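You operate a simulated robot arm through the tools that you are given. There is no shell and no other tool.

You are at the controls of a simulated two-armed robot. One attempt, no reset.

JOB
Fan off, tin lid on, clamp tray in, green pad in the drawer.
Fine: the clamp's dial back to 40; shut the drawer again.
Where things are to end (x, y in the base frame): green rubbing pad within 60 mm of [570, 320].

Only the result counts: the job must be done as asked and must still hold three seconds after the hand-in. Knocking over, shifting, dropping, spilling or breaking anything else fails it. Lids that push on must go on centred and level and be pressed home; caps that screw on are set level and turned clockwise until they are tight.

ROBOT AND FRAMES
Two 7-joint arms with two-finger parallel grippers on one trunk that stands fixed in place. Base frame: the origin is at the foot of the trunk, x ahead of it, y to its left, z up; the work surface is at about z = 780. Lengths are in mm, angles in rad, forces in N, time in s.
The left shoulder is at [70, 163, 1220], the right one opposite. With the tool pointing down near the work surface each hand reaches from about 340 to 860 mm from the base axis, measured 20 degrees to its own side. Payload 3.43 kg a hand.
Tool frame (each hand has its own): the origin (TCP) lies between the finger pads and is the grasp point; the fingertips stand 34 mm ahead of it; z points along the fingers, y is the line along which they close. Largest opening 128 mm; finger width 24, thickness 12; the body of the gripper, 48 by 130 mm, starts 96 mm behind the TCP.
Orientation is told as [roll, pitch, yaw] about the base's x, y, z axes, in that order, counted from this pose: with the fingers straight down and closing along the base's y, the tool's x points along the base's -x, its y along +y and its z along -z.

CONTROLS
- The arms move only by the tool nudge_tool. It takes "left_steps", "right_steps" or both (then of equal length, played together; a hand with none holds still); each is one flat list of numbers, 6 for each row, row after row: the shift along the tool's x, y, z in units of 100 mm (1.0 is 100 mm), then the turn, a rotation vector about the tool's x, y, z in units of 90 degrees (1.0 is 90 degrees). In form: [dx, dy, dz, ax, ay, az, dx, dy, dz, ax, ay, az, ...]. A call has 1 to 20 rows; each row is the pose to reach, as a shift and turn from the pose commanded when the call began, along the tool's axes at that moment. "left_grip" and "right_grip" are, for a hand that has rows, the gripper command, from -1 (shut) to 1 (fully open), values between in proportion, set as the call begins (left out, the last holds). A call with a number of a shift or a turn outside -1 to 1 is refused whole. Each row takes 0.2 s and may step no farther than 50 mm and 0.15 rad from the row before; otherwise, or with a gripper value out of range, the whole call is refused. A pose out of reach is approached as far as the arm can. The call stops where the force on the tool passes 40 N (or 10 N more than at its start, if that is more) or the arm is blocked; 0.2 s more then pass. The fingers move at their own pace (about 153 mm/s each) and stop on an object; they squeeze with about 25 N. The grip force told is the motor's: it shows also when the fingers shut on nothing. Time passes only in rows, and 0.2 s behind the last, so rows that repeat a pose let the fingers close. The reply holds the time, the measured pose of the TCP, the force on the tool along the base axes, the opening and the grip force, in the units named above and with some noise, with the torque about the TCP (base axes, N m) and any sound that the robot's microphone picked up.
- Cameras (640 x 400 px; columns grow to the right, rows downward): "scene" is now at [120, 34.1, 1426.2]; the picture's right is [0.43, -0.90, -0.00], its down [-0.69, -0.32, -0.65] and it looks along [0.59, 0.28, -0.76] (base axes); focal length 219 px, centre (320, 200). "left" rides on the left gripper at [76, 11, -160] in its tool frame; the picture's right is [-0.15, 0.99, 0.00], its down [-0.88, -0.13, -0.46] and it looks along [-0.45, -0.07, 0.89] (tool axes); focal length 234 px, centre (320, 200). "right" rides on the right gripper at [76, -11, -160] in its tool frame; the picture's right is [0.15, 0.99, 0.00], its down [-0.88, 0.13, -0.46] and it looks along [-0.45, 0.07, 0.89] (tool axes); focal length 234 px, centre (320, 200).
- capture(camera): a new picture of that camera. The clock stands still meanwhile.
- slide_trunk(by): slides the trunk up (or, below 0, down) by that many mm; the arms and the scene camera ride with it, the base frame stays. It gives what a move gives, with no picture.
- head_to(pan, tilt): turns the head with the scene camera to pan (to the left, within 1.501 rad either way) and tilt (down, from -0.506 to 1.204), counted from straight ahead of the robot. It gives what a move gives.
- probe_pixels(camera, pixels): for up to 12 pixels [column, row] of the newest picture of that camera ("zoom" is the newest enlarged one), the place [x, y, z] in the base frame of the surface seen there, good to about 2 mm. The clock stands still meanwhile.
- inspect(camera, box): a new picture of the part [left, top, right, bottom] of that camera's present view, enlarged. The clock stands still meanwhile.
- sign_off(): hands the job in; it is judged then, once.

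Open the grippers and draw the arms clear of the work before you hand the job in, unless the task says otherwise.

The tools are called after ">>>" as name(argument=value, ...) on one line, values as JSON. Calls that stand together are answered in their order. nudge_tool: Moves the arms, as the interface text tells. Its arguments: {"type":"object","properties":{"left_steps":{"type":"array"},"left_grip":{"type":"number"},"right_steps":{"type":"array"},"right_grip":{"type":"number"}},"required":[]} The other tools are called the same way: slide_trunk (by) moves the trunk up or down; head_to (pan, tilt) turns the head that bears the scene camera; capture (camera) takes a picture; probe_pixels (camera, pixels) gives the place of the surface under pixels of a picture; inspect (camera, box) takes an enlarged picture of a part of a camera's view; sign_off () hands the job in.

At the start:

```text
time: 0.0
left_tcp_pos: [494.9, 421.3, 1196.2]
left_orientation: [-0.001, 0.001, 0.001]
left_wrist_force: [0.0, -0.4, 1.2]
left_torque: [0.0, -0.03, 0.02]
left_finger_gap: 127.7
left_grip_force: 0.1
right_tcp_pos: [553.2, -74.5, 1124.0]
right_orientation: [0.0, -0.001, 0.0]
right_wrist_force: [-0.2, -0.1, 0.2]
right_torque: [0.0, 0.0, -0.01]
right_finger_gap: 128.0
right_grip_force: 0.0
trunk travel left (down, up): [-700.0, 240.0]
head pan, tilt (commanded): [0.442, 0.864]
```

scene: 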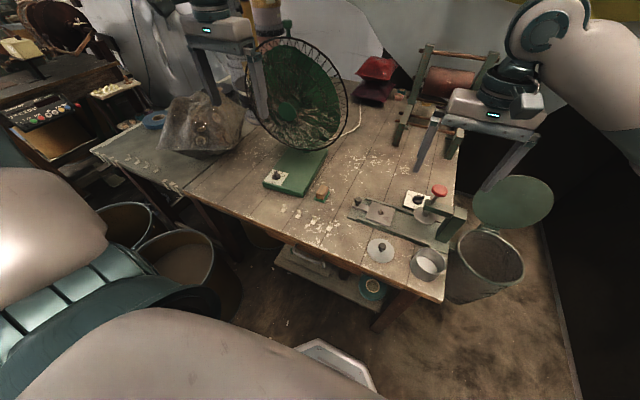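
right: 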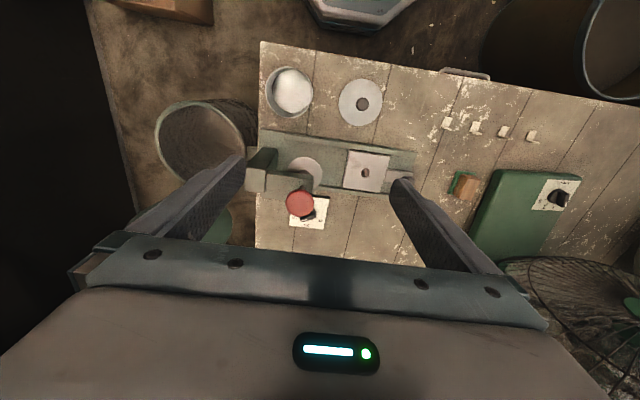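
left: 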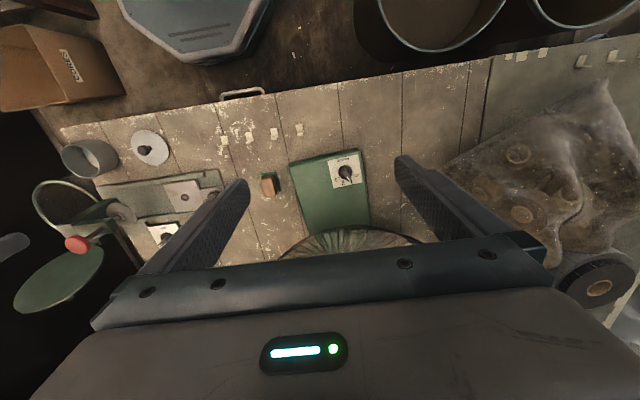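

I start by looking closely at the parts of the scene: the fan knob, clamp, tin, lid, pad and drawer handle.

>>> inspect(camera="scene", box=[330, 170, 490, 310])

>>> inspect(camera="scene", box=[230, 140, 370, 300])

>>> inspect(camera="left", box=[200, 80, 400, 240])

>>> inspect(camera="right", box=[240, 40, 440, 240])

```text
2.86 times, centred on (410, 240) of scene
```

zoom: 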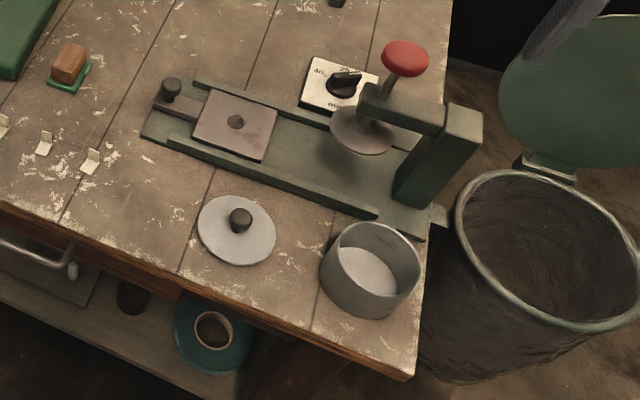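

```text
2.50 times, centred on (300, 220) of scene
```

zoom: 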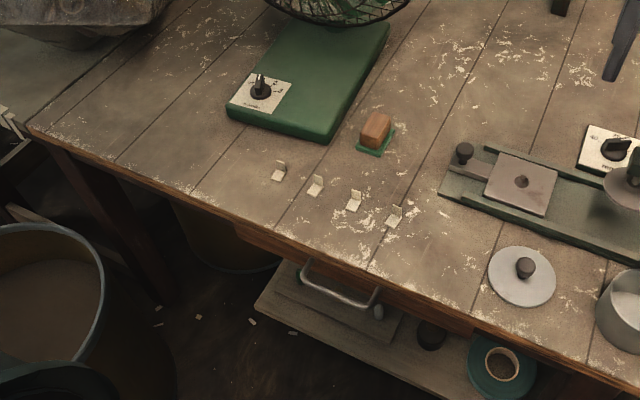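

```text
2.50 times, centred on (300, 160) of left
```

zoom: 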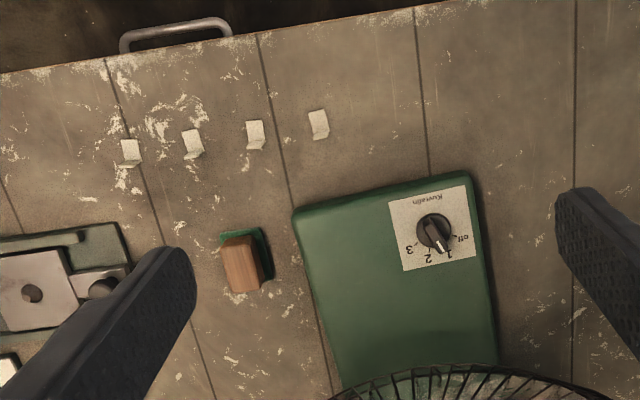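

```text
2.00 times, centred on (340, 140) of right
```

zoom: 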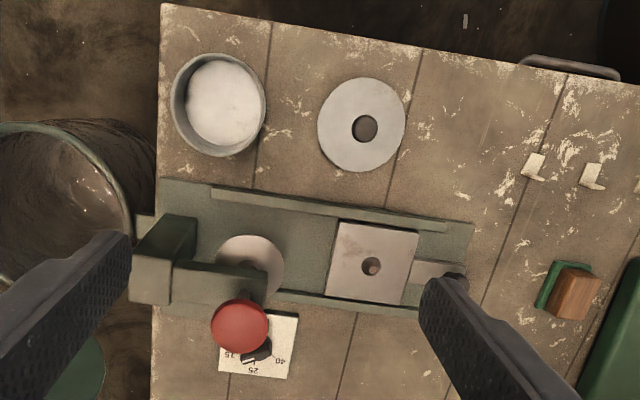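

The zooms show the dial plate of the clamp (scale 15/25/40), fan switch (off/1/2/3), green pad with wooden grip, drawer handle, lid with knob and open tin. I measure places in the scene picture.

>>> capture(camera="scene")

>>> probe_pixels(camera="scene", pixels=[[428, 264], [381, 247], [381, 258], [378, 211], [361, 202], [413, 198], [437, 190], [276, 174], [322, 190], [322, 200], [308, 259], [330, 268]])

>>> capture(camera="left")

>>> probe_pixels(camera="left", pixels=[[345, 172], [268, 182], [275, 190], [241, 92], [220, 94], [263, 90], [150, 149], [90, 158], [183, 195], [300, 128], [278, 133], [223, 140]])

>>> capture(camera="right")

>>> probe_pixels(camera="right", pixels=[[292, 92], [361, 103], [365, 172], [398, 180], [300, 204], [308, 216], [268, 80], [462, 186], [559, 198], [466, 73], [302, 165], [448, 122]])

```text
taken
```

scene: 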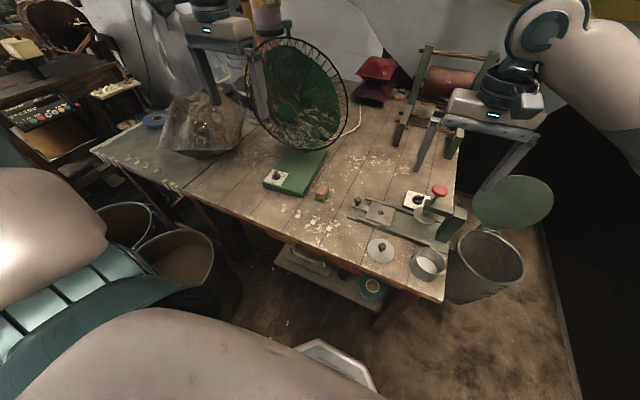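

```text
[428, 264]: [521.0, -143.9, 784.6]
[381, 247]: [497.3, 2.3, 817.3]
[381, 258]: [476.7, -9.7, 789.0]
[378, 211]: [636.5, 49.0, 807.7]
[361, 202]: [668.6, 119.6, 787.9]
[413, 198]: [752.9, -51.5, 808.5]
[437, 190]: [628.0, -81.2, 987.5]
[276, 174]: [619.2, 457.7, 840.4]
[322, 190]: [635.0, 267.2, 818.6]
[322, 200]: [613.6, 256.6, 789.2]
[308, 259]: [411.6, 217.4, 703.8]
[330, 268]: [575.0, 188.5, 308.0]
```

```text
taken
```

left: 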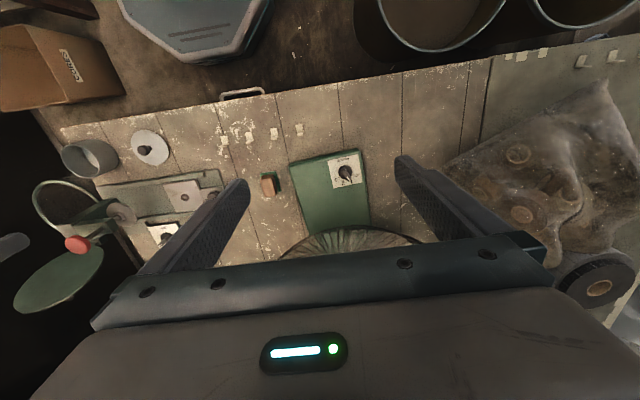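

```text
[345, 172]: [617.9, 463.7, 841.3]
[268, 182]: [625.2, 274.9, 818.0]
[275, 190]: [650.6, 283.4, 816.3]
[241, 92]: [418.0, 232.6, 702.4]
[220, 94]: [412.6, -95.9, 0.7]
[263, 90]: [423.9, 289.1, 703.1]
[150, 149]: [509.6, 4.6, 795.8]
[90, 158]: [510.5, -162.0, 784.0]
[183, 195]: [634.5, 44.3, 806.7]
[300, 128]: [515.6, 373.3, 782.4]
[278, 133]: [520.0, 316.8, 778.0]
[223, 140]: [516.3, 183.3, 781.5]
```

```text
taken
```

right: 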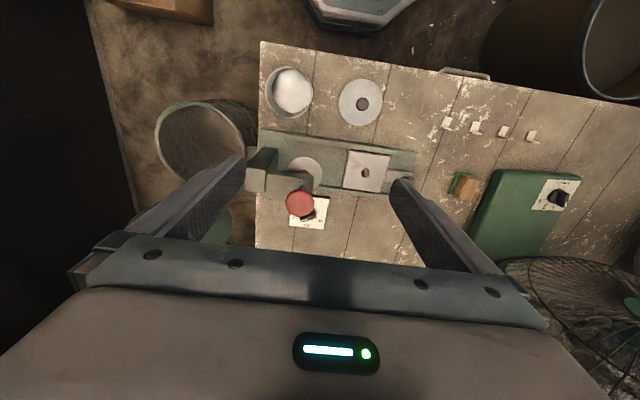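

```text
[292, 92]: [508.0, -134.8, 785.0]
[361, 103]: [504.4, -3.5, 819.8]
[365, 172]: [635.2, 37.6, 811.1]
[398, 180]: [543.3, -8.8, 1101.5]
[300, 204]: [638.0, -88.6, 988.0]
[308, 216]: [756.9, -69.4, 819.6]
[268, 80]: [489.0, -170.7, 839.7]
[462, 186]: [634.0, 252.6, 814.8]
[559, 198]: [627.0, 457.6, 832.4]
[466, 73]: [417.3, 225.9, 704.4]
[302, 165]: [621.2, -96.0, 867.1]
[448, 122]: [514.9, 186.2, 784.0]
```

Clearer zooms are needed of the two dials and the drawer front; I enlarge tightly on each.

>>> inspect(camera="left", box=[320, 145, 376, 195])

>>> probe_pixels(camera="zoom", pixels=[[320, 200], [280, 300], [100, 60], [420, 60], [100, 330], [440, 330], [250, 250], [330, 320]])

>>> inspect(camera="right", box=[276, 180, 346, 230])

>>> inspect(camera="scene", box=[396, 180, 436, 215])

>>> inspect(camera="scene", box=[260, 165, 300, 195])

```text
8.00 times, centred on (348, 170) of left
```

zoom: 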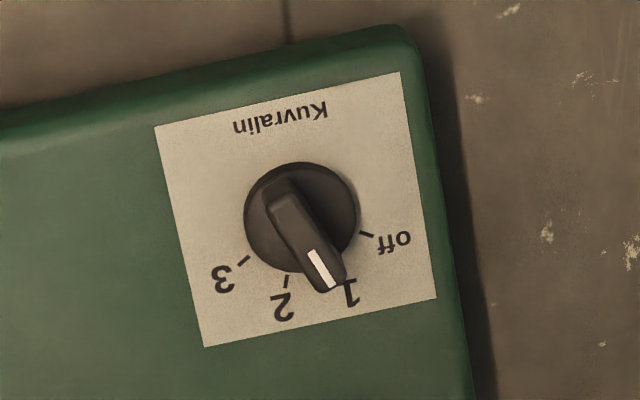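

```text
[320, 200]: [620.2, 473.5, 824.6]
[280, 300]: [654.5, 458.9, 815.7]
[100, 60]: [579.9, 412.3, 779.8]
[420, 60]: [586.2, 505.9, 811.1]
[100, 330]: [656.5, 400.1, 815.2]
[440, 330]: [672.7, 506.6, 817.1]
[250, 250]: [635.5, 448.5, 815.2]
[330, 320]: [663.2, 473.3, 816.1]
```

```text
8.00 times, centred on (311, 205) of right
```

zoom: 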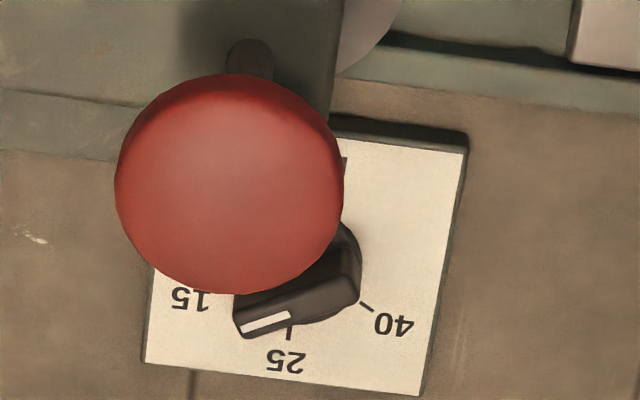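

```text
11.43 times, centred on (416, 198) of scene
```

zoom: 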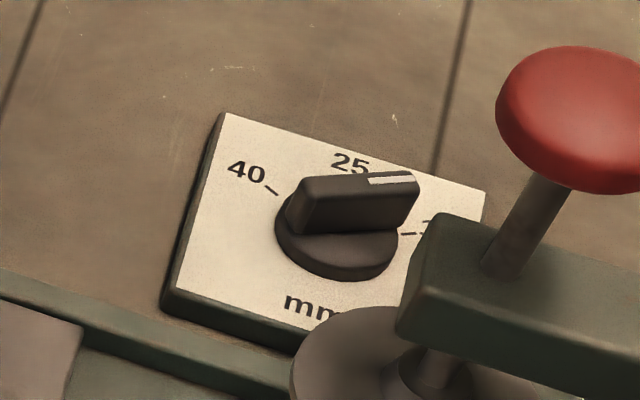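

```text
13.33 times, centred on (280, 180) of scene
```

zoom: 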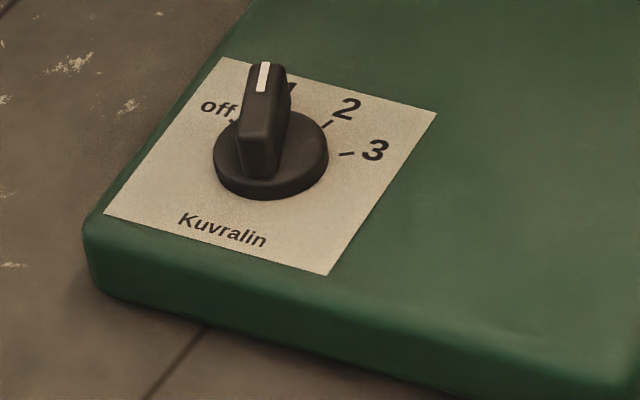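

The fan knob points at 1 and must go to "off" (towards +y); the clamp dial points between 25 and 15 and must go to 40. I probe tick marks and knob ridge ends in tight zooms.

>>> inspect(camera="left", box=[320, 145, 376, 195])

>>> probe_pixels(camera="zoom", pixels=[[366, 234], [287, 280], [244, 260], [285, 200], [325, 275], [305, 240], [250, 195], [355, 200], [300, 165], [300, 218], [156, 127], [400, 73]])

>>> inspect(camera="scene", box=[396, 180, 436, 215])

>>> probe_pixels(camera="zoom", pixels=[[271, 188], [408, 234], [400, 180], [310, 190], [355, 185], [280, 240], [340, 278], [226, 115], [486, 190], [162, 300], [220, 200], [390, 255]])

>>> inspect(camera="scene", box=[260, 165, 300, 195])

>>> probe_pixels(camera="zoom", pixels=[[234, 121], [328, 125], [346, 154], [264, 78], [262, 120], [262, 160], [225, 165], [320, 160], [222, 58], [436, 114], [104, 213], [327, 275]])

```text
8.00 times, centred on (348, 170) of left
```

zoom: 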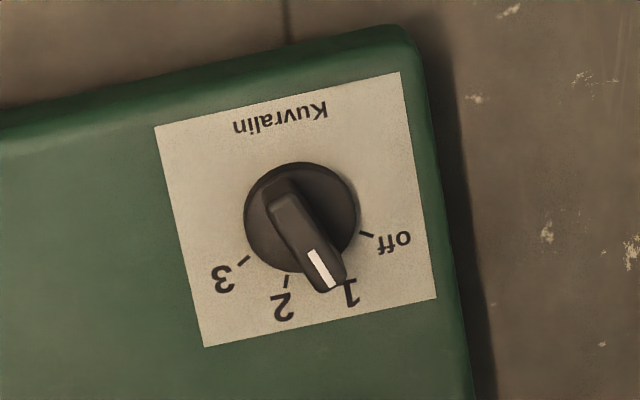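

```text
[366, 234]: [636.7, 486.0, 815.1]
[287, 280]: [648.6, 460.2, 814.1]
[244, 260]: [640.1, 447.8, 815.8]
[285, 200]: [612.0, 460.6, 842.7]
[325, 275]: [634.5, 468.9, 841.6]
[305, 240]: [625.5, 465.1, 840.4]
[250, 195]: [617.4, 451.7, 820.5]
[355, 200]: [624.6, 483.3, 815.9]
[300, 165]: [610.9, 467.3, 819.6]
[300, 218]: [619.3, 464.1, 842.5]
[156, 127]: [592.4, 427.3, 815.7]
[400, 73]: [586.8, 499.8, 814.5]
```

```text
11.43 times, centred on (416, 198) of scene
```

zoom: 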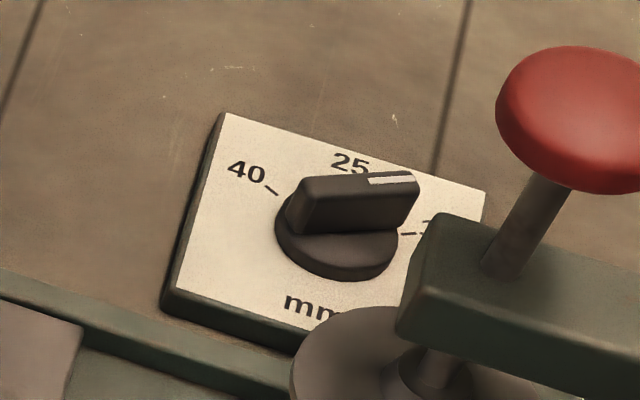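

```text
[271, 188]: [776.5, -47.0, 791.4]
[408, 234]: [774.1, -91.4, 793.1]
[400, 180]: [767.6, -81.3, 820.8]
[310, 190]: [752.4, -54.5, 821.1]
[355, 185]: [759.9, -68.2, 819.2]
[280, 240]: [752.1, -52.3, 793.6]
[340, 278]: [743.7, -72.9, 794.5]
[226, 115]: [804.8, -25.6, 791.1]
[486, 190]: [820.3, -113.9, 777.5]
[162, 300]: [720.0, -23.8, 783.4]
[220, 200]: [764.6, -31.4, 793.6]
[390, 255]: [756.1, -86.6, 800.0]
```

```text
13.33 times, centred on (280, 180) of scene
```

zoom: 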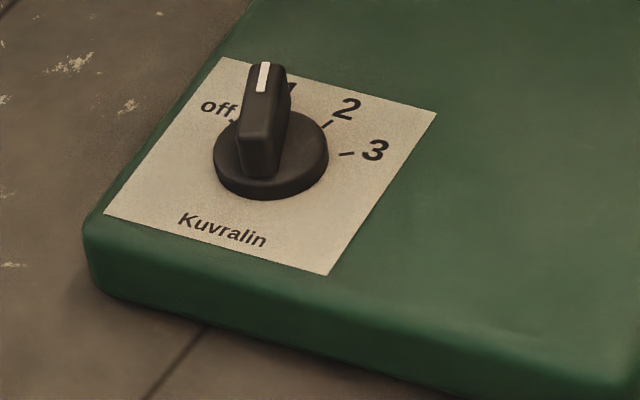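

```text
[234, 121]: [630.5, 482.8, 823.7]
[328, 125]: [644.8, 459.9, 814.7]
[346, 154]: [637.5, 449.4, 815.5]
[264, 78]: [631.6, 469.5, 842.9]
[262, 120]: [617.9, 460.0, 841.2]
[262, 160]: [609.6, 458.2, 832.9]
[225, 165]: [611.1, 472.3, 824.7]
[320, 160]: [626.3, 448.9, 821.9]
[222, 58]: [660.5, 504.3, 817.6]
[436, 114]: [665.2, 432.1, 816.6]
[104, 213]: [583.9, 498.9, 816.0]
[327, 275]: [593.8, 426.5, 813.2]
```

The fan ridge lies at about 20° and "off" at about 56°; the clamp dial ridge lies at about -60° with 40 at about +55°. Now I check the fan cage clearance, table edge, clamp geometry and pad with probes.

>>> probe_pixels(camera="scene", pixels=[[287, 112], [300, 151], [270, 140], [298, 40], [255, 110], [345, 100], [296, 155], [318, 155], [301, 203], [240, 215], [200, 198], [395, 285]])

>>> probe_pixels(camera="left", pixels=[[64, 130], [110, 120], [170, 110], [240, 100], [340, 83], [440, 66], [350, 235], [300, 250], [262, 176], [264, 193], [277, 176], [275, 197]])

>>> probe_pixels(camera="right", pixels=[[345, 148], [345, 190], [390, 153], [386, 192], [414, 152], [414, 175], [260, 130], [262, 182], [275, 155], [310, 180], [405, 174], [250, 185]])

>>> inspect(camera="scene", box=[340, 180, 460, 260])

```text
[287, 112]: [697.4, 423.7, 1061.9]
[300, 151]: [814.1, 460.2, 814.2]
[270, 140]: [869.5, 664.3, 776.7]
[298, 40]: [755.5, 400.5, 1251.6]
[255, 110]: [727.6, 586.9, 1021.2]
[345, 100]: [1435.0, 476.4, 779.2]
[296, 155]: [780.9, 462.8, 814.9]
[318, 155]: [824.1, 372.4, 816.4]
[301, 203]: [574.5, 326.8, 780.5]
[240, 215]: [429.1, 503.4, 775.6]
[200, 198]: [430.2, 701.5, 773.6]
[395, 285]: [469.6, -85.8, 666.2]
```

```text
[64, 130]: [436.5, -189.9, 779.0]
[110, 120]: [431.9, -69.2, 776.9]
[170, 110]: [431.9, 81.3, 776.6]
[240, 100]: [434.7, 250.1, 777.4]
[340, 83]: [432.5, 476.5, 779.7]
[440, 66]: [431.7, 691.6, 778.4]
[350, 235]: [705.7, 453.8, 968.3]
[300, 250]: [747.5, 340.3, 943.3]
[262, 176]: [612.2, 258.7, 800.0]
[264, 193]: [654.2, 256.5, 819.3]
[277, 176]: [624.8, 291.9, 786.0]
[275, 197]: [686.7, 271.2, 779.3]
```

```text
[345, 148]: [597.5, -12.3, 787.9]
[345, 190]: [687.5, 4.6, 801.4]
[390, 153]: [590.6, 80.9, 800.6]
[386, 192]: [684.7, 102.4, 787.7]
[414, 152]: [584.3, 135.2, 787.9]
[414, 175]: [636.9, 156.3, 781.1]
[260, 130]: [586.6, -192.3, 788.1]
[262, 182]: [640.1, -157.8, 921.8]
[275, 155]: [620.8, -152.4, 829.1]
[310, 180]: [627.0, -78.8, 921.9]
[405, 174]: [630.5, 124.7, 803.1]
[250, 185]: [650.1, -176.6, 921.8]
```

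```text
5.00 times, centred on (400, 220) of scene
```

zoom: 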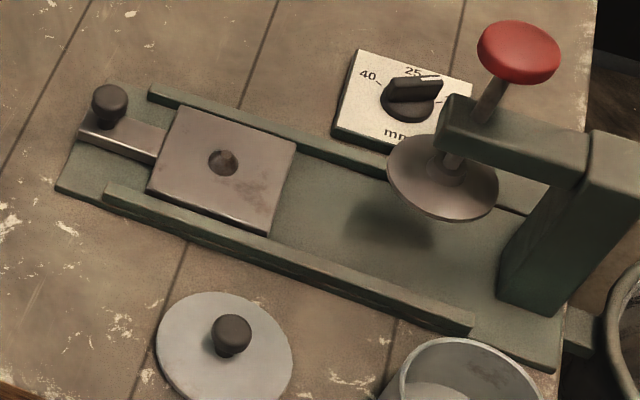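

The table edge is at x≈432 and the handle at z≈703. I zoom into the drawer front to find its extent and handle ends.

>>> inspect(camera="scene", box=[220, 210, 380, 310])

>>> probe_pixels(camera="zoom", pixels=[[290, 145], [340, 195], [390, 215], [480, 228], [497, 225], [310, 140], [400, 190], [100, 80], [250, 110], [500, 200], [560, 240], [310, 190]])

>>> inspect(camera="left", box=[200, 70, 280, 120])

>>> probe_pixels(camera="zoom", pixels=[[170, 200], [240, 175], [320, 165], [400, 155], [480, 140], [510, 150], [505, 165], [165, 215], [320, 180], [320, 150]])

```text
4.00 times, centred on (300, 260) of scene
```

zoom: 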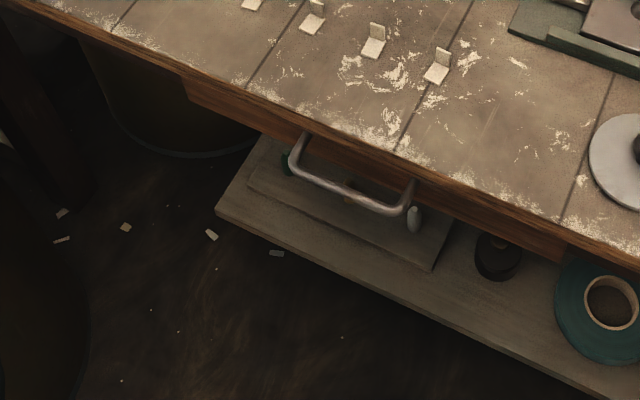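

```text
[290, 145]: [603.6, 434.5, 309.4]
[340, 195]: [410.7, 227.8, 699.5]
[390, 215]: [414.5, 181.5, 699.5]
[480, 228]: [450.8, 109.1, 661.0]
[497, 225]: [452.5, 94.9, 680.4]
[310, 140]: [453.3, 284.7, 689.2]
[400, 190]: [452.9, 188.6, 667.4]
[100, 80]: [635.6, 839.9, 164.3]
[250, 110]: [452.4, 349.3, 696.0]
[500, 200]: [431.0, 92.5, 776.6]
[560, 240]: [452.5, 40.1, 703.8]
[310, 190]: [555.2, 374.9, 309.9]
```

```text
8.00 times, centred on (240, 95) of left
```

zoom: 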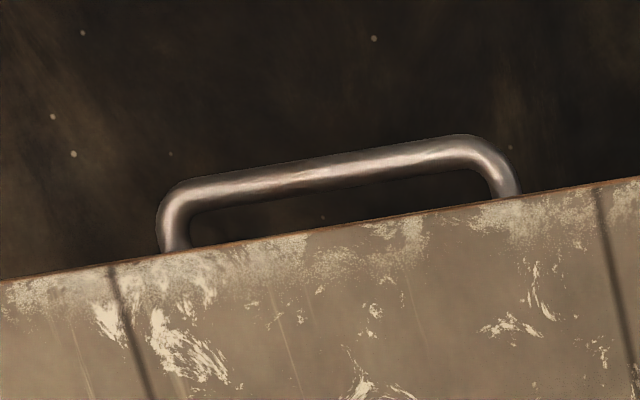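

```text
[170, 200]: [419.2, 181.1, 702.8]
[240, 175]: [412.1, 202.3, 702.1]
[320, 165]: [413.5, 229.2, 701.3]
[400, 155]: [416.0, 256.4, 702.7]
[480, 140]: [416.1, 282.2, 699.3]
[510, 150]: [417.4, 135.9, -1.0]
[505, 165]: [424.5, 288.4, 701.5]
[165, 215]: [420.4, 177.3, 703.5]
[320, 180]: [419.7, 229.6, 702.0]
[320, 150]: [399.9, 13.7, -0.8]
```

The handle bar runs along y from about 178 to 288 at x≈415, z≈700, with the drawer front at x≈452. I check the grey thing below the handle and the pad's shape.

>>> inspect(camera="scene", box=[285, 240, 365, 290])

>>> probe_pixels(camera="zoom", pixels=[[388, 200], [392, 230], [380, 175], [360, 165], [470, 200], [300, 120], [200, 50], [100, 50], [60, 20], [560, 200]])

>>> inspect(camera="left", box=[250, 165, 290, 205])

>>> probe_pixels(camera="zoom", pixels=[[260, 150], [330, 130], [270, 280], [370, 250], [310, 180], [310, 240], [350, 200], [400, 120], [420, 240], [240, 120], [300, 110], [390, 180]])

>>> inspect(camera="right", box=[440, 160, 490, 210])

>>> probe_pixels(camera="zoom", pixels=[[280, 150], [370, 170], [340, 270], [260, 250], [240, 150], [200, 240], [300, 200], [310, 160], [360, 260], [270, 110], [230, 200], [380, 130]])

```text
8.00 times, centred on (325, 265) of scene
```

zoom: 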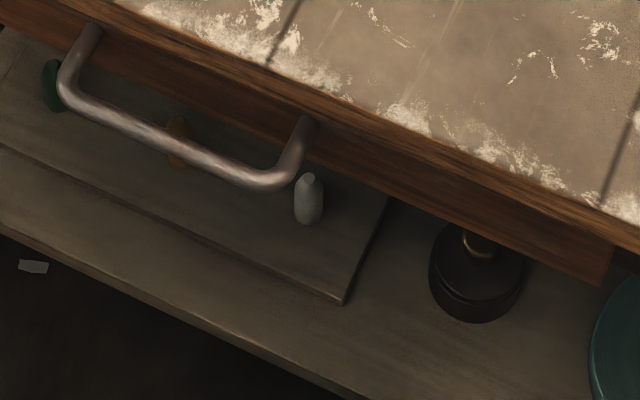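

```text
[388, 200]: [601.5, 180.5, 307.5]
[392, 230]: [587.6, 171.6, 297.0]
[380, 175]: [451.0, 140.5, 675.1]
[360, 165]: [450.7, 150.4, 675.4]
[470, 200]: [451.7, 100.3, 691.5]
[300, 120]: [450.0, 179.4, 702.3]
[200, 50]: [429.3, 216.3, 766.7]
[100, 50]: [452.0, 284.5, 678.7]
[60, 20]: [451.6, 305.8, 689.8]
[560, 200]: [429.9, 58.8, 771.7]
```

```text
10.00 times, centred on (270, 185) of left
```

zoom: 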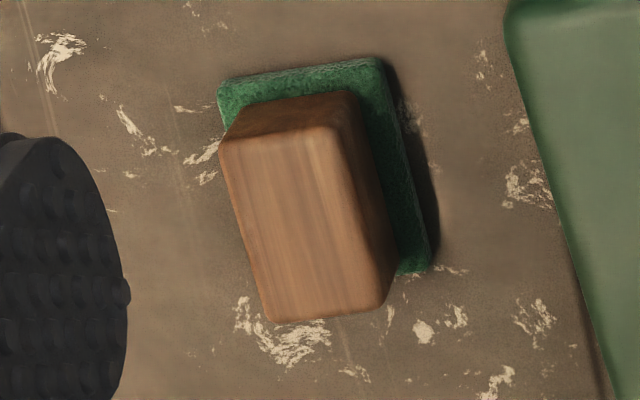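

```text
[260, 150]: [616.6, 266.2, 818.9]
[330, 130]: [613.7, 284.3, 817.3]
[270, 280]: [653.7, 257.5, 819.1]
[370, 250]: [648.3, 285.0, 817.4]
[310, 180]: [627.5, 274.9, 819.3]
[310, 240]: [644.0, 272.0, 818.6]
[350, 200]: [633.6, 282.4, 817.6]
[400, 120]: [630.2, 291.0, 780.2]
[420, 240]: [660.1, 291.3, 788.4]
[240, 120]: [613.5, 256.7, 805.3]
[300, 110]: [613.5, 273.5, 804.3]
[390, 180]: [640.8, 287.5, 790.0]
```

```text
8.00 times, centred on (465, 185) of right
```

zoom: 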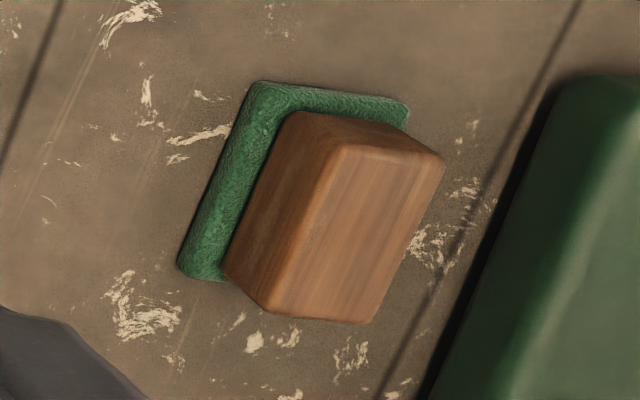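

```text
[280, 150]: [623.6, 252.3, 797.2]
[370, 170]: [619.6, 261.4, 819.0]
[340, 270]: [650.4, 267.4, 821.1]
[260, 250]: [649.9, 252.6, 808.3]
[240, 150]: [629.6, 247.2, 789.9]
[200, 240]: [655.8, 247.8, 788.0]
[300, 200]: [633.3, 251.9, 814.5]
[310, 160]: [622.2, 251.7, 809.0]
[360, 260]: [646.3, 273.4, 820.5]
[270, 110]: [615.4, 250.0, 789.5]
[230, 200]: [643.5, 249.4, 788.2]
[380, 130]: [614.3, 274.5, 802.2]
```

No lock on the drawer; the green pad's wood block is about 43×36 mm centred near (635, 269). I begin with the fan: left hand goes toward the knob (623, 465), yawing to the ridge angle of 20°.

>>> nudge_tool(left_steps=[-0.2, 0.103, 0.25, 0, 0, -0.056, -0.4, 0.207, 0.5, 0, 0, -0.112, -0.6, 0.31, 0.75, 0, 0, -0.168, -0.8, 0.414, 1.0, 0, 0, -0.224], left_grip=-0.2)

```text
time: 1.0
left_tcp_pos: [576.5, 464.9, 1094.9]
left_orientation: [0.0, 0.001, 0.355]
left_wrist_force: [0.5, -0.5, 0.5]
left_torque: [-0.01, 0.04, -0.01]
left_finger_gap: 51.1
left_grip_force: 0.0
right_tcp_pos: [554.9, -72.0, 1121.6]
right_orientation: [0.001, 0.001, -0.003]
right_wrist_force: [0.4, 0.1, -0.7]
right_torque: [-0.01, 0.01, 0.01]
right_finger_gap: 128.0
right_grip_force: 0.0
trunk travel left (down, up): [-700.0, 240.0]
head pan, tilt (commanded): [0.442, 0.864]
```

Reading is consistent. Next I tilt the tool 15° (body leaning to the robot, away from the fan cage) and come down above the knob.

>>> nudge_tool(left_steps=[-0.131, -0.048, 0.317, 0, -0.0556, 0, -0.263, -0.097, 0.633, 0, -0.111, 0, -0.394, -0.145, 0.95, 0, -0.1667, 0])

>>> capture(camera="left")

>>> capture(camera="scene")

```text
time: 1.8
left_tcp_pos: [618.4, 462.3, 1003.3]
left_orientation: [-0.001, -0.264, 0.352]
left_wrist_force: [0.5, 0.1, 0.7]
left_torque: [-0.04, 0.02, 0.0]
left_finger_gap: 51.3
left_grip_force: 0.1
right_tcp_pos: [552.4, -73.4, 1122.9]
right_orientation: [0.0, 0.001, -0.001]
right_wrist_force: [0.0, -0.1, 0.1]
right_torque: [0.02, -0.02, -0.03]
right_finger_gap: 128.0
right_grip_force: 0.0
trunk travel left (down, up): [-700.0, 240.0]
head pan, tilt (commanded): [0.442, 0.864]
```

```text
taken
```

left: 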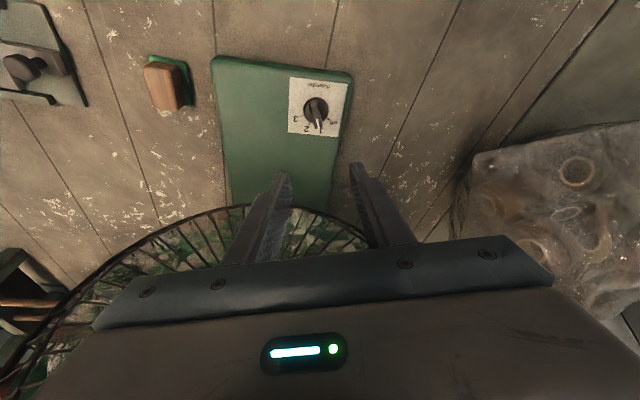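

```text
taken
```

scene: 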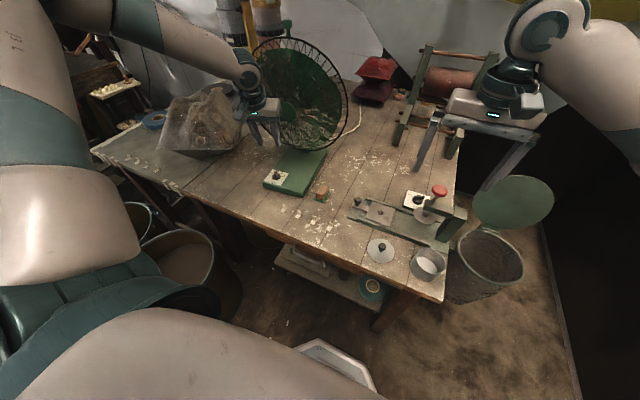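

The knob appears at left-camera (315,110). I zoom in for a refined knob centre and ridge angle.

>>> inspect(camera="left", box=[284, 75, 354, 140])

>>> probe_pixels(camera="zoom", pixels=[[285, 175], [310, 240], [320, 270], [300, 210], [250, 210], [370, 210], [310, 155], [395, 245], [320, 290], [270, 280], [220, 250], [280, 160]])

```text
6.15 times, centred on (319, 108) of left
```

zoom: 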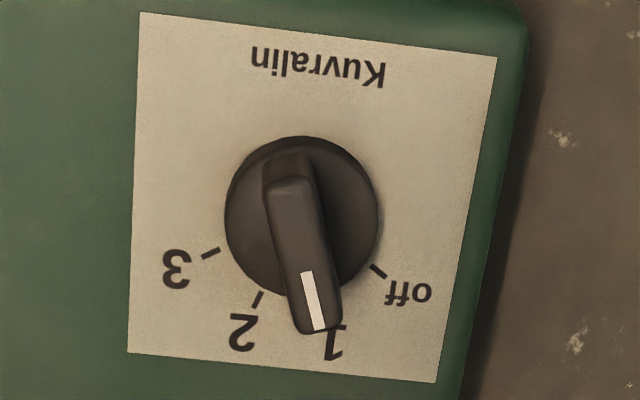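

```text
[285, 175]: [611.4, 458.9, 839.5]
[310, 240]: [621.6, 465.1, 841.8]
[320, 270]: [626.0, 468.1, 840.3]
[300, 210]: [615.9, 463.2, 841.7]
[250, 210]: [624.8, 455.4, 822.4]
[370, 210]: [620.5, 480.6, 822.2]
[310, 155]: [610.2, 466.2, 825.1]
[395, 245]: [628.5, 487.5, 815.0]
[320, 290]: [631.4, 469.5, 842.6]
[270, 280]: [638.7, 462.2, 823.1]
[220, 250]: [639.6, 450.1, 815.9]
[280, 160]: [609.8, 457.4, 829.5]
```

Knob centre refined to about (624, 466), ridge top z≈842, disc top z≈822. I descend 90 mm vertically, then 50 mm more around the ridge.

>>> nudge_tool(left_steps=[0.078, 0, 0.29, 0, 0, 0, 0.155, 0, 0.58, 0, 0, 0, 0.233, 0, 0.869, 0, 0, 0])

>>> nudge_tool(left_steps=[0.043, 0, 0.161, 0, 0, 0, 0.086, 0, 0.322, 0, 0, 0, 0.129, 0, 0.483, 0, 0, 0])

>>> capture(camera="left")

```text
time: 2.6
left_tcp_pos: [617.8, 462.8, 911.2]
left_orientation: [0.0, -0.264, 0.352]
left_wrist_force: [0.5, 0.4, -1.2]
left_torque: [0.04, -0.01, -0.01]
left_finger_gap: 51.2
left_grip_force: 0.1
right_tcp_pos: [551.6, -73.4, 1122.6]
right_orientation: [-0.002, -0.001, 0.0]
right_wrist_force: [-0.7, -1.0, 0.1]
right_torque: [0.02, 0.0, 0.01]
right_finger_gap: 128.0
right_grip_force: 0.1
trunk travel left (down, up): [-700.0, 240.0]
head pan, tilt (commanded): [0.442, 0.864]
```

```text
time: 3.4
left_tcp_pos: [616.6, 463.2, 861.4]
left_orientation: [0.0, -0.263, 0.352]
left_wrist_force: [-0.1, 0.6, 0.5]
left_torque: [-0.03, 0.01, 0.02]
left_finger_gap: 51.3
left_grip_force: 0.0
right_tcp_pos: [552.0, -72.8, 1122.7]
right_orientation: [0.001, 0.0, 0.0]
right_wrist_force: [-0.4, 1.1, 0.8]
right_torque: [0.02, -0.01, -0.03]
right_finger_gap: 127.9
right_grip_force: 0.0
trunk travel left (down, up): [-700.0, 240.0]
head pan, tilt (commanded): [0.442, 0.864]
```

```text
taken
```

left: 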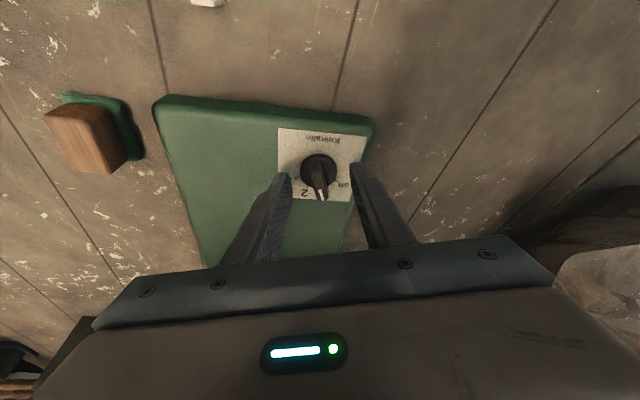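

The ridge sits between the fingertips at (285,175) and (357,165). I close the fingers on it.

>>> nudge_tool(left_steps=[0, 0, 0, 0, 0, 0, 0, 0, 0, 0, 0, 0], left_grip=-1)

>>> inspect(camera="left", box=[270, 120, 380, 220])

```text
time: 4.0
left_tcp_pos: [615.8, 462.2, 862.0]
left_orientation: [-0.001, -0.262, 0.351]
left_wrist_force: [-2.4, -6.2, -0.1]
left_torque: [0.05, -0.46, -0.04]
left_finger_gap: 10.8
left_grip_force: 25.4
right_tcp_pos: [551.5, -72.7, 1122.6]
right_orientation: [0.0, -0.001, 0.001]
right_wrist_force: [-0.2, -0.5, -0.1]
right_torque: [-0.02, 0.0, 0.0]
right_finger_gap: 127.7
right_grip_force: 0.1
trunk travel left (down, up): [-700.0, 240.0]
head pan, tilt (commanded): [0.442, 0.864]
```

```text
4.00 times, centred on (325, 170) of left
```

zoom: 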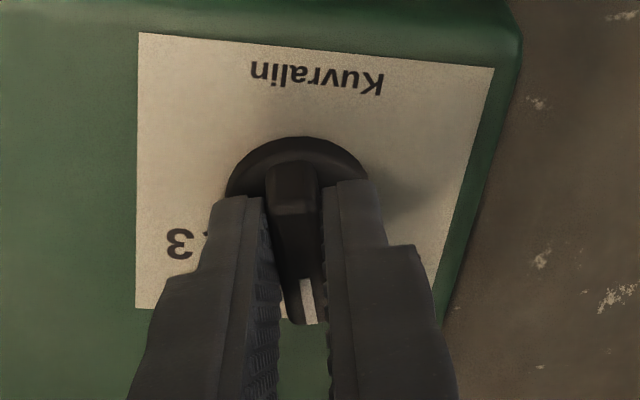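

The ridge is held (gap 10.8 mm). I turn it 35° counter-clockwise about the knob's axis toward "off".

>>> nudge_tool(left_steps=[-0.0013, -0.0095, 0.0003, -0.0201, 0, -0.0751, -0.0038, -0.0187, 0.001, -0.0403, 0, -0.1502, -0.0072, -0.0276, 0.0019, -0.0604, 0, -0.2254, -0.0117, -0.0359, 0.0031, -0.0805, 0, -0.3005, -0.0173, -0.0439, 0.0046, -0.1007, 0, -0.3756, -0.0173, -0.0439, 0.0046, -0.1007, 0, -0.3756])

>>> inspect(camera="left", box=[270, 120, 380, 220])

```text
time: 5.4
left_tcp_pos: [621.8, 458.8, 861.5]
left_orientation: [0.001, -0.263, 0.965]
left_wrist_force: [-0.8, -7.5, -0.5]
left_torque: [-0.25, 0.0, 0.0]
left_finger_gap: 10.8
left_grip_force: 25.1
right_tcp_pos: [553.2, -73.9, 1123.4]
right_orientation: [0.001, 0.0, 0.001]
right_wrist_force: [0.4, -0.7, 0.1]
right_torque: [0.0, 0.0, 0.02]
right_finger_gap: 128.1
right_grip_force: 0.0
trunk travel left (down, up): [-700.0, 240.0]
head pan, tilt (commanded): [0.442, 0.864]
```

```text
4.00 times, centred on (325, 170) of left
```

zoom: 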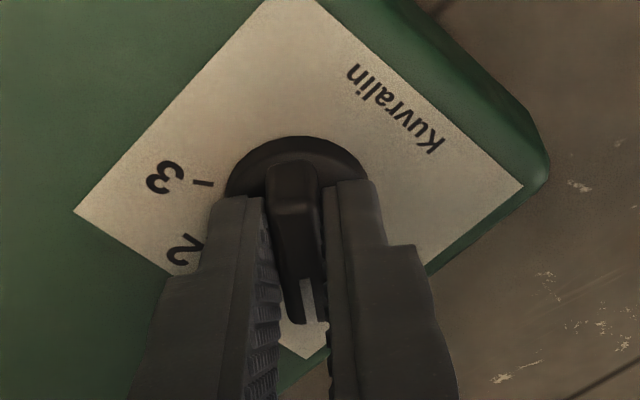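

The tool turned to yaw 55°. I open the fingers and lift away to read the knob.

>>> nudge_tool(left_steps=[0, 0, 0, 0, 0, 0, 0, 0, 0, 0, 0, 0, -0.0647, 0, -0.2415, 0, 0, 0, -0.1294, 0, -0.483, 0, 0, 0, -0.1941, 0, -0.7244, 0, 0, 0, -0.2588, 0, -0.9659, 0, 0, 0], left_grip=-0.2)

>>> inspect(camera="left", box=[284, 75, 374, 155])

>>> inspect(camera="scene", box=[260, 165, 300, 195])

```text
time: 6.8
left_tcp_pos: [619.3, 460.7, 962.7]
left_orientation: [-0.001, -0.263, 0.963]
left_wrist_force: [-0.7, 0.7, -1.4]
left_torque: [0.01, 0.0, -0.03]
left_finger_gap: 51.2
left_grip_force: 0.1
right_tcp_pos: [552.0, -74.3, 1122.4]
right_orientation: [-0.001, 0.0, 0.001]
right_wrist_force: [-0.2, 1.3, 0.0]
right_torque: [-0.02, -0.02, -0.01]
right_finger_gap: 128.0
right_grip_force: 0.1
trunk travel left (down, up): [-700.0, 240.0]
head pan, tilt (commanded): [0.442, 0.864]
```

```text
5.00 times, centred on (329, 115) of left
```

zoom: 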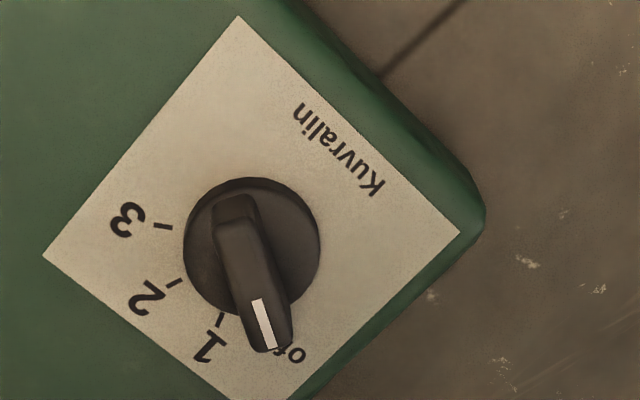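

```text
13.33 times, centred on (280, 180) of scene
```

zoom: 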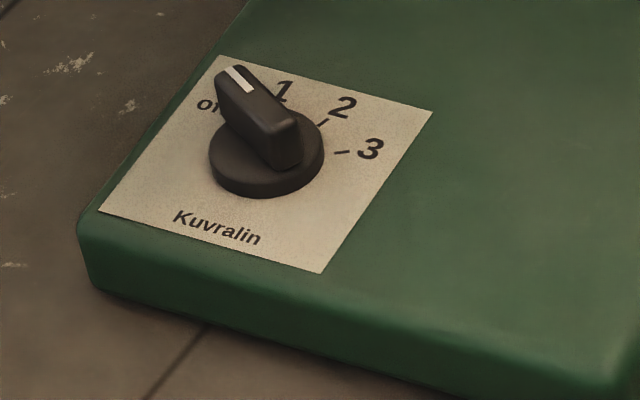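

The pointer is now at about "off". I probe the ticks to verify the angle and look at the fan blades.

>>> inspect(camera="left", box=[294, 85, 364, 150])

>>> probe_pixels(camera="left", pixels=[[297.5, 137.5], [300, 149], [309, 156], [319, 180]])

>>> inspect(camera="scene", box=[240, 30, 360, 160])

```text
6.15 times, centred on (329, 118) of left
```

zoom: 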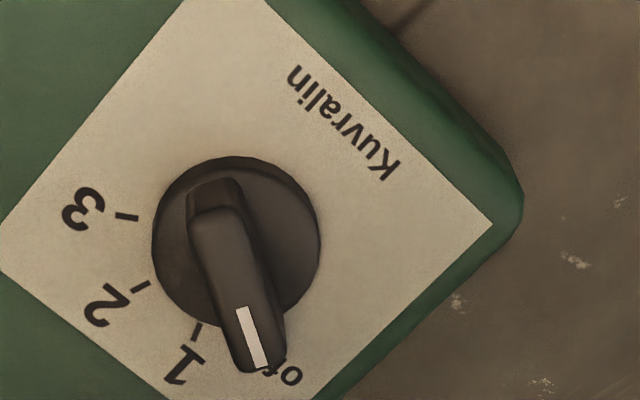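

```text
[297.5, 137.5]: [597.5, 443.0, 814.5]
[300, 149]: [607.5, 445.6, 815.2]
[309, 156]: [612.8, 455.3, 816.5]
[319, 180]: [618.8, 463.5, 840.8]
```

```text
3.08 times, centred on (300, 95) of scene
```

zoom: 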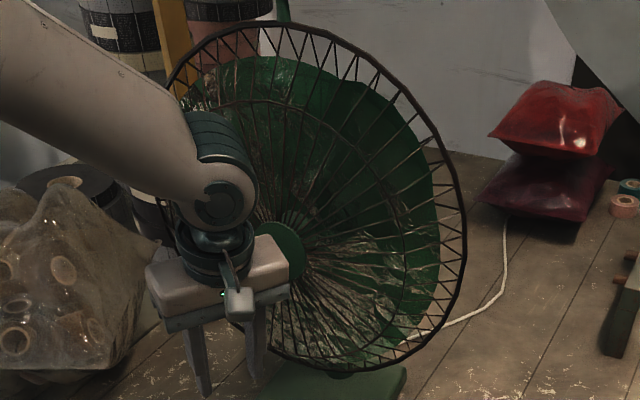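

My last probe used an older picture; I repeat it on a fresh left zoom.

>>> inspect(camera="left", box=[294, 85, 364, 150])

>>> probe_pixels(camera="zoom", pixels=[[127, 217], [140, 287], [197, 330], [215, 225], [260, 350], [235, 290], [160, 240], [315, 240], [240, 160], [270, 305], [210, 190], [180, 200]])

```text
6.15 times, centred on (329, 118) of left
```

zoom: 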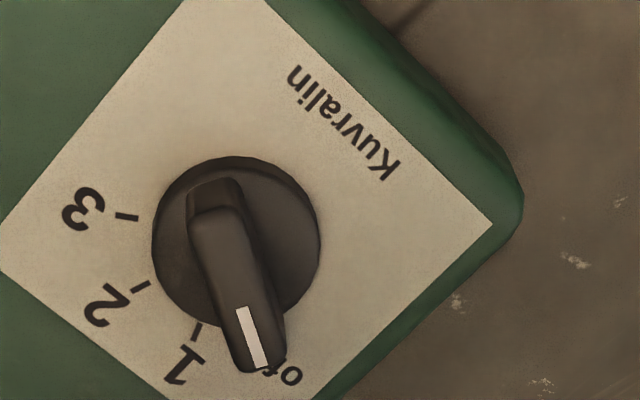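

```text
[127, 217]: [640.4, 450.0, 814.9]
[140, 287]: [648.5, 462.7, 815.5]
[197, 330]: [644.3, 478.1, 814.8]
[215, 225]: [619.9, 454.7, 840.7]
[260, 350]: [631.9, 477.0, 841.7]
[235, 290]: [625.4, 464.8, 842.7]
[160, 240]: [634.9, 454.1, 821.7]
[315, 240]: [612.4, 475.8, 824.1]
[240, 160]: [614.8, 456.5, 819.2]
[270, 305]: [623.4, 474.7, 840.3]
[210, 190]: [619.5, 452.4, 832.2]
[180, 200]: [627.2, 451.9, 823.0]
```

Geometry of the ticks (about 35° apart) puts the pointer on "off" within a couple of degrees. Now I retreat the left hand from the fan and level the tool.

>>> nudge_tool(left_steps=[0.184, 0.274, -0.049, 0, 0.0556, 0, 0.367, 0.547, -0.099, 0, 0.111, 0, 0.551, 0.821, -0.148, 0, 0.1667, 0], left_grip=-0.5)

>>> nudge_tool(left_steps=[0.195, 0.035, 0.12, 0, 0, -0.0774, 0.39, 0.07, 0.24, 0, 0, -0.1547, 0.584, 0.105, 0.36, 0, 0, -0.232, 0.779, 0.14, 0.48, 0, 0, -0.3094, 0.974, 0.175, 0.6, 0, 0, -0.3867])

>>> capture(camera="scene")

>>> inspect(camera="scene", box=[240, 30, 360, 160])

```text
time: 7.6
left_tcp_pos: [519.4, 459.0, 960.4]
left_orientation: [-0.003, 0.001, 0.962]
left_wrist_force: [0.1, 0.4, 0.1]
left_torque: [0.01, -0.02, 0.0]
left_finger_gap: 32.0
left_grip_force: 0.0
right_tcp_pos: [552.3, -72.3, 1123.0]
right_orientation: [-0.002, 0.0, -0.001]
right_wrist_force: [0.3, -0.3, -0.1]
right_torque: [0.0, 0.02, 0.0]
right_finger_gap: 127.9
right_grip_force: 0.0
trunk travel left (down, up): [-700.0, 240.0]
head pan, tilt (commanded): [0.442, 0.864]
```

```text
time: 8.8
left_tcp_pos: [448.9, 388.7, 900.4]
left_orientation: [0.001, 0.001, 1.57]
left_wrist_force: [0.4, 0.0, -0.5]
left_torque: [-0.04, 0.01, -0.01]
left_finger_gap: 32.0
left_grip_force: 0.1
right_tcp_pos: [552.9, -74.3, 1122.7]
right_orientation: [0.0, 0.002, 0.001]
right_wrist_force: [-0.8, -0.4, -0.3]
right_torque: [0.03, 0.02, -0.02]
right_finger_gap: 127.8
right_grip_force: 0.1
trunk travel left (down, up): [-700.0, 240.0]
head pan, tilt (commanded): [0.442, 0.864]
```

```text
taken
```

scene: 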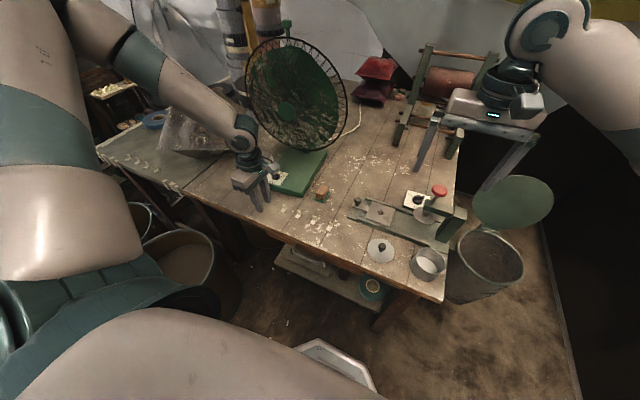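

```text
3.08 times, centred on (300, 95) of scene
```

zoom: 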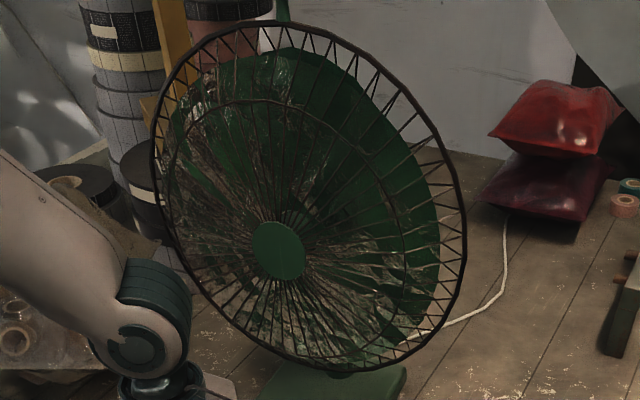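

The left hand is at (449, 389, 900), yaw 90°. I move it toward the front of the drawer handle with the fingers tilted 20° forward.

>>> nudge_tool(left_steps=[0.317, 0.23, 0.133, 0.074, 0, 0, 0.633, 0.46, 0.267, 0.148, 0, 0, 0.95, 0.69, 0.4, 0.222, 0, 0])

>>> capture(camera="left")

>>> capture(camera="scene")

```text
time: 9.6
left_tcp_pos: [415.5, 358.6, 886.1]
left_orientation: [-0.348, 0.004, 1.565]
left_wrist_force: [-0.5, -1.1, 0.1]
left_torque: [0.01, -0.05, 0.0]
left_finger_gap: 32.0
left_grip_force: 0.2
left hand out of reach, approached as far as the arm can: row 2, 3
right_tcp_pos: [551.3, -73.0, 1123.2]
right_orientation: [0.001, 0.003, -0.001]
right_wrist_force: [-0.5, -0.1, -0.2]
right_torque: [0.03, 0.02, 0.05]
right_finger_gap: 127.9
right_grip_force: 0.1
trunk travel left (down, up): [-700.0, 240.0]
head pan, tilt (commanded): [0.442, 0.864]
```

```text
taken
```

left: 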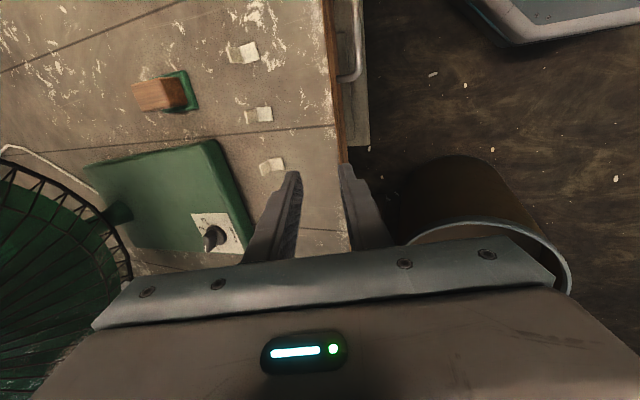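

```text
taken
```

scene: 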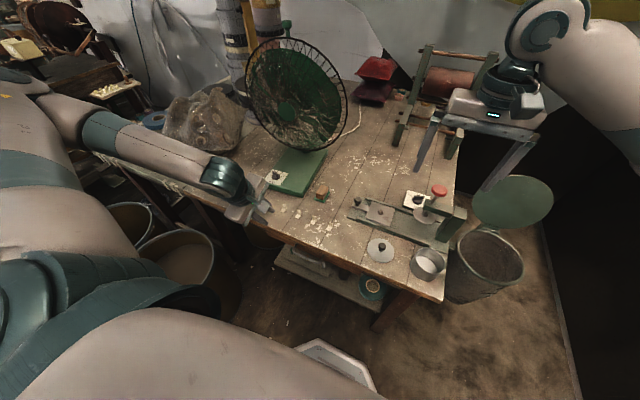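

The pose was out of reach because the wrist is too close to the shoulder; raising the trunk (and so the shoulder) should give room. I slide the trunk up 200 mm.

>>> slide_trunk(by=200)

```text
time: 11.8
left_tcp_pos: [415.0, 358.7, 1085.1]
left_orientation: [-0.344, 0.003, 1.564]
left_wrist_force: [-0.6, -0.1, -0.7]
left_torque: [0.04, 0.03, 0.01]
left_finger_gap: 31.9
left_grip_force: 0.2
right_tcp_pos: [552.5, -72.4, 1322.6]
right_orientation: [0.0, 0.0, 0.001]
right_wrist_force: [-0.3, -0.3, 0.7]
right_torque: [-0.03, 0.03, -0.03]
right_finger_gap: 128.3
right_grip_force: 0.1
trunk travel left (down, up): [-900.0, 40.0]
head pan, tilt (commanded): [0.442, 0.864]
```

I test the command reference with a 90 mm straight-down move.

>>> nudge_tool(left_steps=[0, 0.103, 0.282, 0, 0, 0, 0, 0.205, 0.564, 0, 0, 0, 0, 0.308, 0.846, 0, 0, 0])

```text
time: 12.6
left_tcp_pos: [415.0, 395.7, 1031.9]
left_orientation: [-0.344, 0.005, 1.564]
left_wrist_force: [0.3, 0.1, 0.7]
left_torque: [0.03, -0.02, -0.02]
left_finger_gap: 32.0
left_grip_force: 0.0
left hand out of reach, approached as far as the arm can: row 1, 2, 3
right_tcp_pos: [551.7, -73.5, 1322.9]
right_orientation: [0.001, 0.001, -0.002]
right_wrist_force: [0.0, 0.2, -0.4]
right_torque: [0.03, -0.01, 0.0]
right_finger_gap: 128.0
right_grip_force: 0.1
trunk travel left (down, up): [-900.0, 40.0]
head pan, tilt (commanded): [0.442, 0.864]
```

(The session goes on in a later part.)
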